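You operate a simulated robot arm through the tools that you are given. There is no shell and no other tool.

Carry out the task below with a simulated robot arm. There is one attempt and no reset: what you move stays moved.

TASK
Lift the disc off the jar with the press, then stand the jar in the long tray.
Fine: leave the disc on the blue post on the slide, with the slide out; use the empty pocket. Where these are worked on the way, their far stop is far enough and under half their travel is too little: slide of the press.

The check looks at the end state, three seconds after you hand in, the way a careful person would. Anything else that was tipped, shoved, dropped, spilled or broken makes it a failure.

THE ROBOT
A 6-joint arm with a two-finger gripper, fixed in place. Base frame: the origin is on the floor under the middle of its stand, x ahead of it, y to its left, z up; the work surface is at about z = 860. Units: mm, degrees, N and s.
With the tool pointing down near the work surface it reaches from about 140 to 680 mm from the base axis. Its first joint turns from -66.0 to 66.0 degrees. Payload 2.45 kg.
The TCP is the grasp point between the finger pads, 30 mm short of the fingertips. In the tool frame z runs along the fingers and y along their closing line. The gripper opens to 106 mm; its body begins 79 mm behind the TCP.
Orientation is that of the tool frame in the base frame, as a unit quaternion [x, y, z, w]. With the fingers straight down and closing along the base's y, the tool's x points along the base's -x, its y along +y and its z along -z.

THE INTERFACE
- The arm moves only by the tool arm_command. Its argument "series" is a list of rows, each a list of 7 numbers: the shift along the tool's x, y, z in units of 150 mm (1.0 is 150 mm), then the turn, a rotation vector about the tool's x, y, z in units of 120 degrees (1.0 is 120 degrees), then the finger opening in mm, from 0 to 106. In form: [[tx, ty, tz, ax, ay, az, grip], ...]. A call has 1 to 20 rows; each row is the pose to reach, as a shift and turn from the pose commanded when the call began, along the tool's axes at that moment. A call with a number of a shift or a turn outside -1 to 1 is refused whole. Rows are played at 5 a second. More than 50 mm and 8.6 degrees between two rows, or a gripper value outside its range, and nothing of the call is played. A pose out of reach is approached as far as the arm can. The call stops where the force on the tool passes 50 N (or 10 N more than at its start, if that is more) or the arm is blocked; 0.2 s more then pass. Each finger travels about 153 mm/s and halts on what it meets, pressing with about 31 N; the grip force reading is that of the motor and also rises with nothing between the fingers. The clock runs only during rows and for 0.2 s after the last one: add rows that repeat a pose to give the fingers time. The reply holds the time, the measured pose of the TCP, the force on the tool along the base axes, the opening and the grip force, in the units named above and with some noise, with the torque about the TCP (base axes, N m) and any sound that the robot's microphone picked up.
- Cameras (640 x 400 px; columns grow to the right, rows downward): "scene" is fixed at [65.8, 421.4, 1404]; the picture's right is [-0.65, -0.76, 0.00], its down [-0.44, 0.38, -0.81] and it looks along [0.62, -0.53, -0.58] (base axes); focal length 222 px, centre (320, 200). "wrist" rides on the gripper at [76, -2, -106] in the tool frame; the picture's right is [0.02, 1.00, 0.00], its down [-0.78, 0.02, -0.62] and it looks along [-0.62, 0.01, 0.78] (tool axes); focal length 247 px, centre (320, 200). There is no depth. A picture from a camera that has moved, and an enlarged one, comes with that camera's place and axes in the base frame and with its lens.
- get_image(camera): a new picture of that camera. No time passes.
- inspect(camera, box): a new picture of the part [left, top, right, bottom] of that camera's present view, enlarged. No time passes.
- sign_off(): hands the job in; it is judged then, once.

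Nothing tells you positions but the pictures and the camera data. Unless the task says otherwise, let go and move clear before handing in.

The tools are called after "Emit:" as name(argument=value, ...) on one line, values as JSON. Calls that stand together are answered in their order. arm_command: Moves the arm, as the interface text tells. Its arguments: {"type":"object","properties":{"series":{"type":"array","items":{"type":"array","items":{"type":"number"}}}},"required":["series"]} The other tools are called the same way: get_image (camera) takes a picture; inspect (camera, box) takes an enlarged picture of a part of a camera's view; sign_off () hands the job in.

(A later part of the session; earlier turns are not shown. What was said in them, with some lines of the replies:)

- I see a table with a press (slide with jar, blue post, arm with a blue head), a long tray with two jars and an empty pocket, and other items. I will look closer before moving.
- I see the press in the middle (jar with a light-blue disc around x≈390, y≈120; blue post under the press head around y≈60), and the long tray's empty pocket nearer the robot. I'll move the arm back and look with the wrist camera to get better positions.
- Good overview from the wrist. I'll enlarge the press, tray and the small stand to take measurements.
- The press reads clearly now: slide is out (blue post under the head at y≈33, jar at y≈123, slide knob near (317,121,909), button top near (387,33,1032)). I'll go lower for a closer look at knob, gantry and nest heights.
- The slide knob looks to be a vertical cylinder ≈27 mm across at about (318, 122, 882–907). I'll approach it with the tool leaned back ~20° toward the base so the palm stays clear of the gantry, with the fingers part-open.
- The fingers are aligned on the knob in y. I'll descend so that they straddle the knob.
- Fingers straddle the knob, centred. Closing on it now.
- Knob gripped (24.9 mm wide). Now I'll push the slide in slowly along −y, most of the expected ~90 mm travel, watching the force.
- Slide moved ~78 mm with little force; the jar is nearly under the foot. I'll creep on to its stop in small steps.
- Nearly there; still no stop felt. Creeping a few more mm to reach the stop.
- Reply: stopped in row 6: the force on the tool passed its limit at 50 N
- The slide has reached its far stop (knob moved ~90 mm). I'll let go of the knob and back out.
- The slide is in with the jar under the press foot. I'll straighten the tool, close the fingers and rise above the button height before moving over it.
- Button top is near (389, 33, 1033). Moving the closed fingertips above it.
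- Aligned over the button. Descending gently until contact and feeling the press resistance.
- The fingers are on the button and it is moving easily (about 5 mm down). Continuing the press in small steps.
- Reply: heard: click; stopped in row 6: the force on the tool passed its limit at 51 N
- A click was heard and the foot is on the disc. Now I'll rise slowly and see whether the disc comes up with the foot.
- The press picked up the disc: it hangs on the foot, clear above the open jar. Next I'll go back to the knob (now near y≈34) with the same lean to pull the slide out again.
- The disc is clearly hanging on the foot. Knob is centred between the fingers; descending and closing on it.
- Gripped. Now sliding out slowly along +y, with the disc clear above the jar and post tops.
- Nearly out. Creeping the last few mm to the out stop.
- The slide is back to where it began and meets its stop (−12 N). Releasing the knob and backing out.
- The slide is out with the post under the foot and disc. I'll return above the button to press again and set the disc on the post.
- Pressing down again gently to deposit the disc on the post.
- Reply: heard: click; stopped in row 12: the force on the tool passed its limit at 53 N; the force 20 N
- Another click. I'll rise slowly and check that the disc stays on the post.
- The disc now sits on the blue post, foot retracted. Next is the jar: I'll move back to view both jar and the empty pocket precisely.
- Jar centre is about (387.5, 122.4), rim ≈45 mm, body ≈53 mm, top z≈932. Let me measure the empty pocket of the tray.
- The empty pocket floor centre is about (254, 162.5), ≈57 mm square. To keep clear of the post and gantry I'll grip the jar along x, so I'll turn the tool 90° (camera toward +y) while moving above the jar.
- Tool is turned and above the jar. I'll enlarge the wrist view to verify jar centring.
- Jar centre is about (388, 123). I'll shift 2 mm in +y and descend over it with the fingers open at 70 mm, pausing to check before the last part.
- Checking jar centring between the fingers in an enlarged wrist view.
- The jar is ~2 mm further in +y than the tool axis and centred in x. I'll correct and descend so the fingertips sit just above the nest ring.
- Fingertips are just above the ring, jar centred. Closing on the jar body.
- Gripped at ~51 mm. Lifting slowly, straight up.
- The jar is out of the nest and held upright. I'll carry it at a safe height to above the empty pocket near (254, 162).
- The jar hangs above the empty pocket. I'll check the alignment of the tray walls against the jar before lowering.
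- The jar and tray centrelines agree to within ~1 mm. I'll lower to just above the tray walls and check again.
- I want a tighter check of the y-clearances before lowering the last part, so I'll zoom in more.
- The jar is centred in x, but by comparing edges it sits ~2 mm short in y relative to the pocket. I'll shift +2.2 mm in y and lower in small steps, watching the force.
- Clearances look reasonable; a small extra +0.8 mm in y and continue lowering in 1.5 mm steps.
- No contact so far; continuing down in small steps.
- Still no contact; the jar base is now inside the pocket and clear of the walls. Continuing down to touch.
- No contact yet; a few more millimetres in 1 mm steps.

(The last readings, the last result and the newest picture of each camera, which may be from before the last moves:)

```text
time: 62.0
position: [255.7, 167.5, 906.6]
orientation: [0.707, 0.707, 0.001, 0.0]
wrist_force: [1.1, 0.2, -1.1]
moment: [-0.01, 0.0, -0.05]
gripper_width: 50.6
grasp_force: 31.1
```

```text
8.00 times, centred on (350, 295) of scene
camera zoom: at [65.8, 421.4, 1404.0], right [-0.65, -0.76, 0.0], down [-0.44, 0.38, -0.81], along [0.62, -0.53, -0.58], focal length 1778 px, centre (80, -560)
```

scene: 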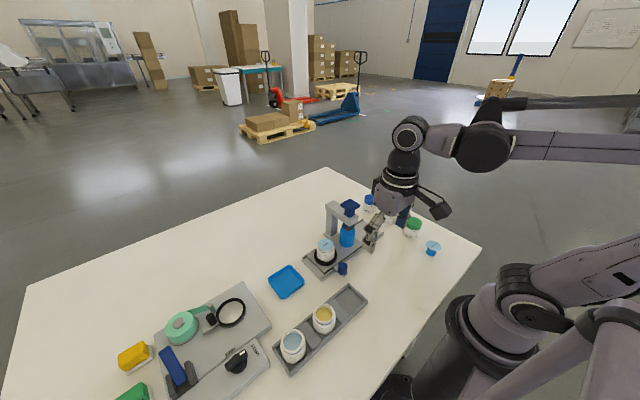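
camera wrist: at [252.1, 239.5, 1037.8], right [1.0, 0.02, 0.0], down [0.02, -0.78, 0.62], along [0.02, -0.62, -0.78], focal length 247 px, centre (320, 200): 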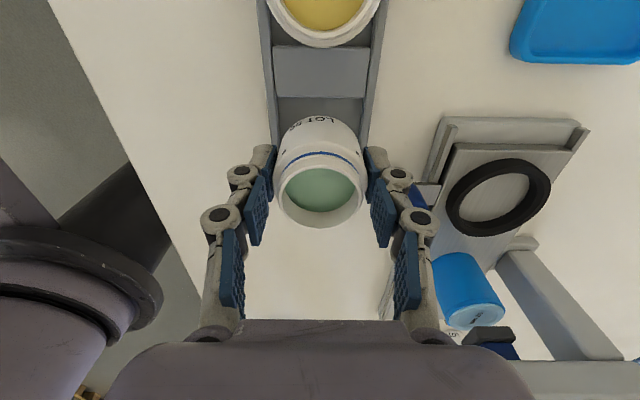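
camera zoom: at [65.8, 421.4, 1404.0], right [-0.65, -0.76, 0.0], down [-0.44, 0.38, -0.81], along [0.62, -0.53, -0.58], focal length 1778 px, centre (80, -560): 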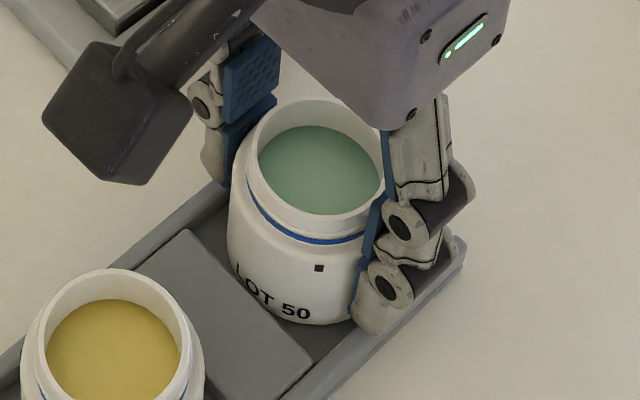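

Still free; continuing with 1 mm steps.

Emit:
arm_command(series=[[0, 0, 0.007, 0, 0, 0, 46], [0, 0, 0.014, 0, 0, 0, 46], [0, 0, 0.014, 0, 0, 0, 46]])

Emit:
inspect(camera="wrist", box=[220, 70, 420, 220])

Emit:
inspect(camera="scene", box=[325, 270, 375, 320])

```text
time: 62.8
position: [254.9, 167.7, 905.5]
orientation: [0.707, 0.707, 0.001, 0.0]
wrist_force: [0.1, -0.8, 4.0]
moment: [0.01, 0.0, -0.01]
gripper_width: 51.1
grasp_force: 31.1
```

```text
2.67 times, centred on (320, 145) of wrist
camera zoom: at [251.9, 242.7, 1012.3], right [1.0, 0.02, 0.0], down [0.02, -0.78, 0.62], along [0.02, -0.62, -0.78], focal length 659 px, centre (320, 347)
```

zoom: 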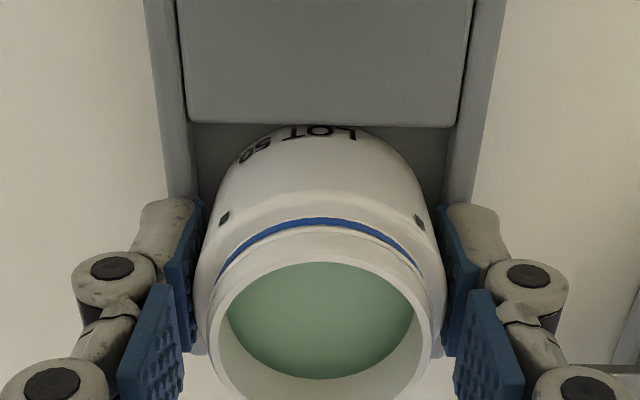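

```text
8.00 times, centred on (350, 295) of scene
camera zoom: at [65.8, 421.3, 1404.0], right [-0.65, -0.76, 0.0], down [-0.44, 0.38, -0.81], along [0.62, -0.53, -0.58], focal length 1778 px, centre (80, -560)
```

zoom: 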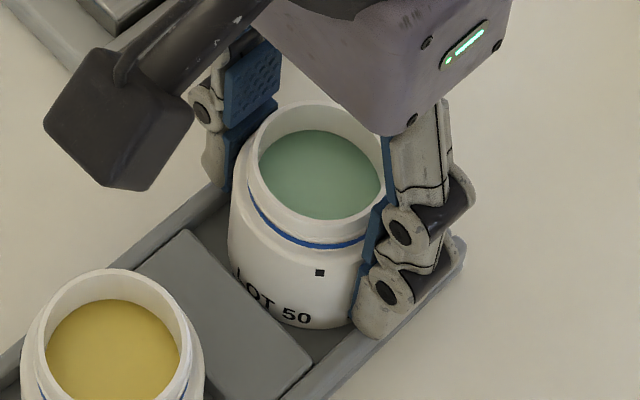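

Contact is felt (+5 N) with the jar in the pocket. Checking whether it's the jar base on the floor and not a fingertip on the wall.

Emit:
inspect(camera="scene", box=[340, 285, 370, 315])

Emit:
inspect(camera="wrist", box=[240, 110, 320, 190])

Emit:
inspect(camera="wrist", box=[340, 110, 420, 190])

```text
13.33 times, centred on (355, 300) of scene
camera zoom: at [65.8, 421.3, 1404.0], right [-0.65, -0.76, 0.0], down [-0.44, 0.38, -0.81], along [0.62, -0.53, -0.58], focal length 2963 px, centre (-147, -1133)
```

zoom: 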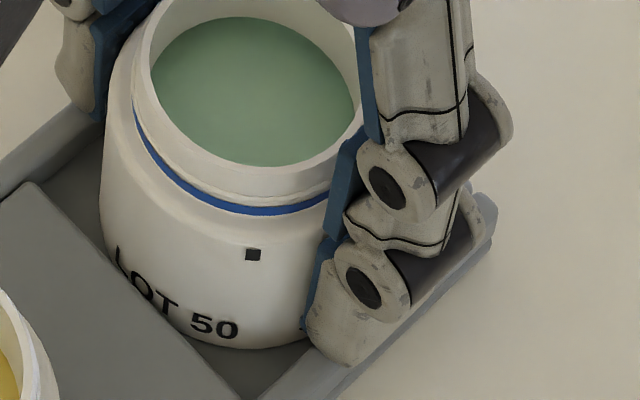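

```text
5.00 times, centred on (280, 150) of wrist
camera zoom: at [251.9, 242.7, 1012.3], right [1.0, 0.02, 0.0], down [0.02, -0.78, 0.62], along [0.02, -0.62, -0.78], focal length 1235 px, centre (520, 450)
```

zoom: 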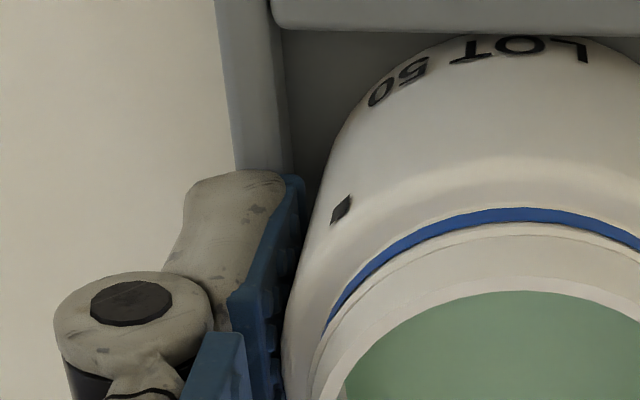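

```text
5.00 times, centred on (380, 150) of wrist
camera zoom: at [251.9, 242.7, 1012.3], right [1.0, 0.02, 0.0], down [0.02, -0.78, 0.62], along [0.02, -0.62, -0.78], focal length 1235 px, centre (20, 450)
```

zoom: 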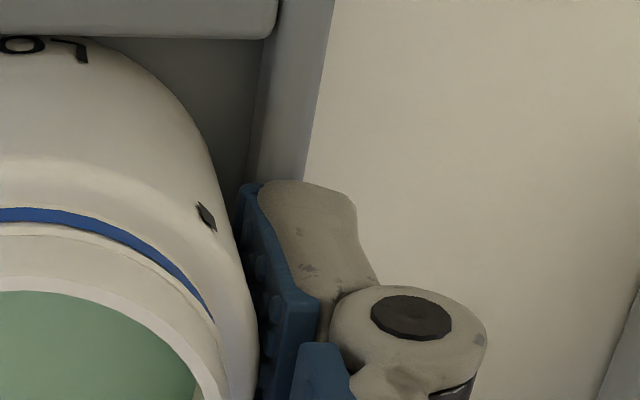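

The fingertips look clear of the jar's bottom and over the walls; releasing gently now.

Emit:
arm_command(series=[[0, 0, 0, 0, 0, 0, 52], [0, 0, 0, 0, 0, 0, 54], [0, 0, 0, 0, 0, 0, 57], [0, 0, 0, 0, 0, 0, 61], [0, 0, 0, 0, 0, 0, 66], [0, 0, 0, 0, 0, 0, 68], [0, 0, 0, 0, 0, 0, 68]])

Emit:
inspect(camera="wrist", box=[220, 70, 420, 220])

Emit:
inspect(camera="scene", box=[325, 270, 375, 320])

```text
time: 64.3
position: [255.2, 167.1, 905.4]
orientation: [0.708, 0.707, 0.002, 0.0]
wrist_force: [1.0, -0.2, -0.8]
moment: [0.02, 0.02, 0.0]
gripper_width: 67.9
grasp_force: 0.0
```

```text
2.67 times, centred on (320, 145) of wrist
camera zoom: at [251.8, 242.7, 1012.3], right [1.0, 0.02, 0.0], down [0.02, -0.78, 0.62], along [0.02, -0.62, -0.78], focal length 659 px, centre (320, 347)
```

zoom: 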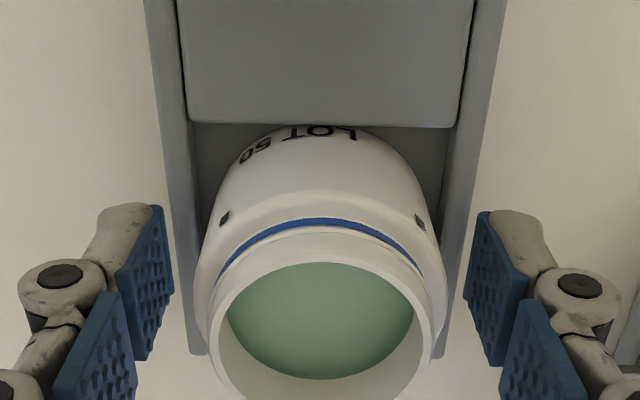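

```text
8.00 times, centred on (350, 295) of scene
camera zoom: at [65.8, 421.4, 1404.0], right [-0.65, -0.76, 0.0], down [-0.44, 0.38, -0.81], along [0.62, -0.53, -0.58], focal length 1778 px, centre (80, -560)
```

zoom: 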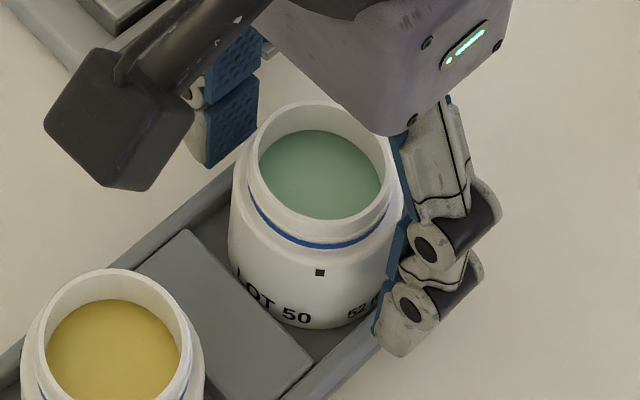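

The jar stayed put on release, standing in the pocket. Now I'll rise straight up, clear of the jar.

Emit:
arm_command(series=[[0, 0, -0.05, 0, 0, 0, 68], [0, 0, -0.12, 0, 0, 0, 68], [0, 0, -0.2, 0, 0, 0, 68], [0, 0, -0.35, 0, 0, 0, 70], [0, 0, -0.55, 0, 0, 0, 80], [0, 0, -0.78, 0, 0, 0, 80], [0, 0, -1.0, 0, 0, 0, 80], [0, 0, -1.0, 0, 0, 0, 80]])

Emit:
get_image(camera="wrist")

Emit:
get_image(camera="scene")

```text
time: 66.2
position: [253.4, 166.1, 1056.0]
orientation: [0.708, 0.706, 0.001, 0.0]
wrist_force: [-0.8, 0.4, -1.0]
moment: [0.02, -0.01, 0.01]
gripper_width: 80.2
grasp_force: 0.2
```

```text
taken
camera wrist: at [251.4, 241.5, 1163.0], right [1.0, 0.02, 0.0], down [0.02, -0.78, 0.62], along [0.02, -0.62, -0.78], focal length 247 px, centre (320, 200)
```

wrist: 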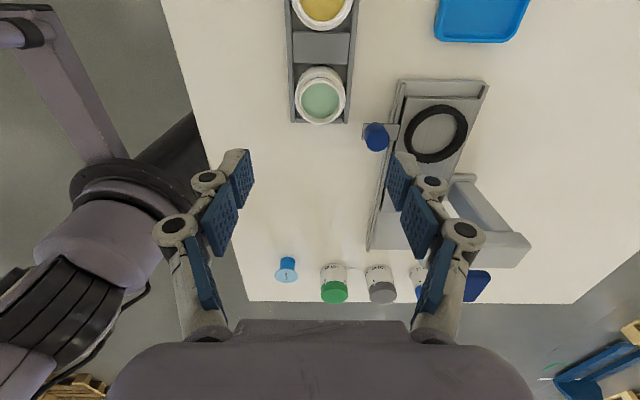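

```text
taken
```

scene: 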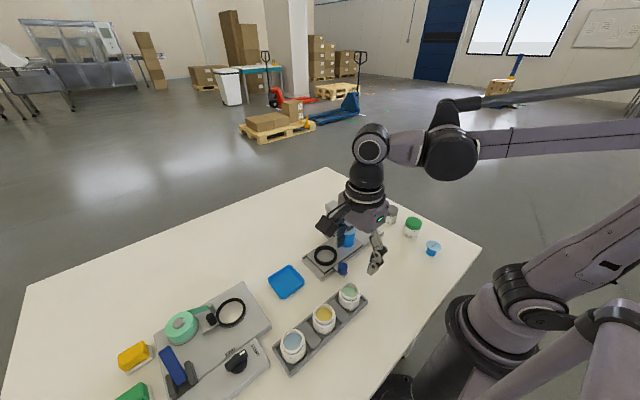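

The jar stands in the pocket. I'll rise further and verify the whole scene.

Emit:
arm_command(series=[[0, 0, -0.25, 0, 0, 0, 80], [0, 0, -0.5, 0, 0, 0, 80], [0, 0, -0.75, 0, 0, 0, 80], [0, 0, -1.0, 0, 0, 0, 80], [0, 0, -1.0, 0, 0, 0, 80]])

Emit:
inspect(camera="scene", box=[290, 180, 450, 300])

Emit:
inspect(camera="scene", box=[270, 270, 380, 380])

Emit:
get_image(camera="wrist")

Emit:
inspect(camera="scene", box=[320, 195, 375, 250])

```text
time: 67.3
position: [254.1, 165.5, 1205.2]
orientation: [0.707, 0.707, 0.001, 0.0]
wrist_force: [-0.2, 0.3, -0.5]
moment: [0.01, -0.02, 0.05]
gripper_width: 80.2
grasp_force: 0.1
```

```text
3.33 times, centred on (370, 240) of scene
camera zoom: at [65.8, 421.4, 1404.0], right [-0.65, -0.76, 0.0], down [-0.44, 0.38, -0.81], along [0.62, -0.53, -0.58], focal length 741 px, centre (153, 67)
```

zoom: 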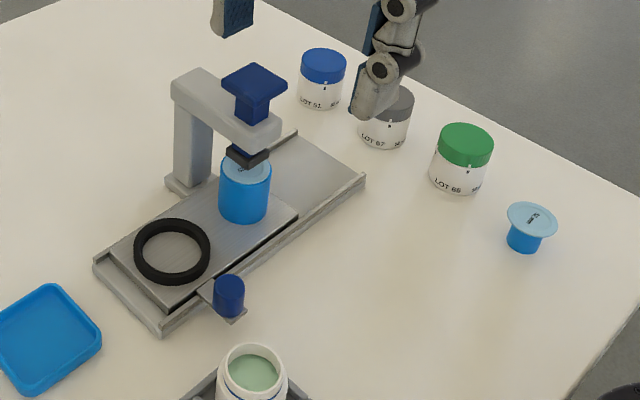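

```text
3.64 times, centred on (325, 325) of scene
camera zoom: at [65.8, 421.4, 1404.0], right [-0.65, -0.76, 0.0], down [-0.44, 0.38, -0.81], along [0.62, -0.53, -0.58], focal length 808 px, centre (302, -254)
```

zoom: 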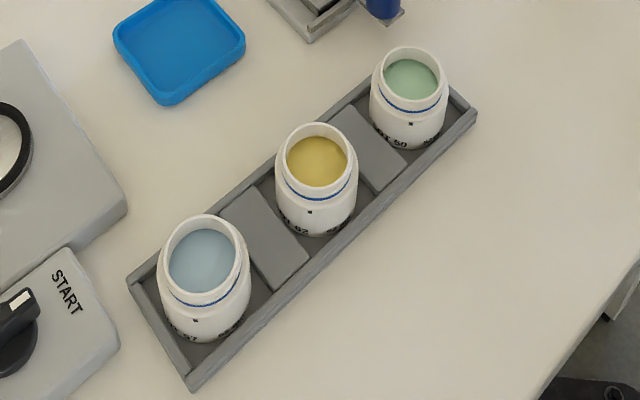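

```text
taken
camera wrist: at [251.0, 241.8, 1312.3], right [1.0, 0.02, 0.0], down [0.02, -0.78, 0.62], along [0.02, -0.62, -0.78], focal length 247 px, centre (320, 200)
```

wrist: 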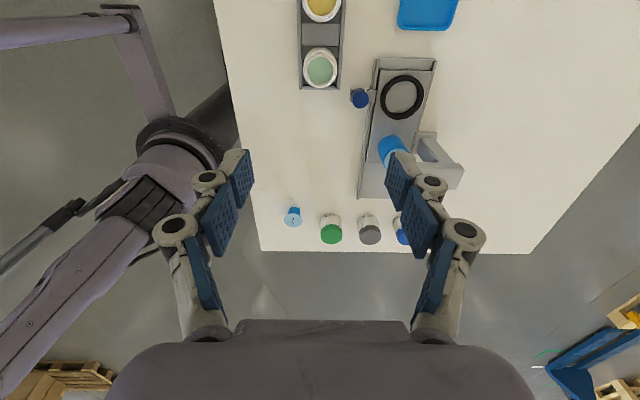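

```text
7.27 times, centred on (348, 222) of scene
camera zoom: at [65.8, 421.4, 1404.0], right [-0.65, -0.76, 0.0], down [-0.44, 0.38, -0.81], along [0.62, -0.53, -0.58], focal length 1616 px, centre (120, 36)
```

zoom: 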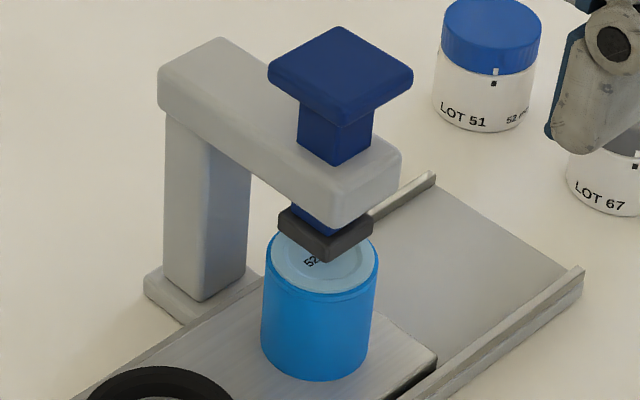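

The final check shows the slide out at its starting position and the disc seated on the blue post. The jar stands upright in the pocket that was empty, nothing else has moved, and the arm is clear, so I'm handing in.

Emit:
sign_off()

```text
The job is handed in.
```

The job is done and handed in. The disc sits on the blue post with the slide fully out, and the jar stands upright in the pocket of the long tray that was empty.

- **Press:** I pushed the slide to its far stop, about 90 mm, and pressed the button to pick the disc off the jar. I then pulled the slide back out and pressed again to set the disc on the post. Both presses gave a click, and the pictures showed the disc where it should be each time.
- **Jar:** I lifted it from the black ring holder on the slide and lowered it until it touched the pocket floor. It did not shift when I let go.
- **Everything else:** In the last pictures the press, the other jars and the spare disc look undisturbed. The arm is clear, well above the table.

I don't have the check's result, only confirmation that the job was handed in.
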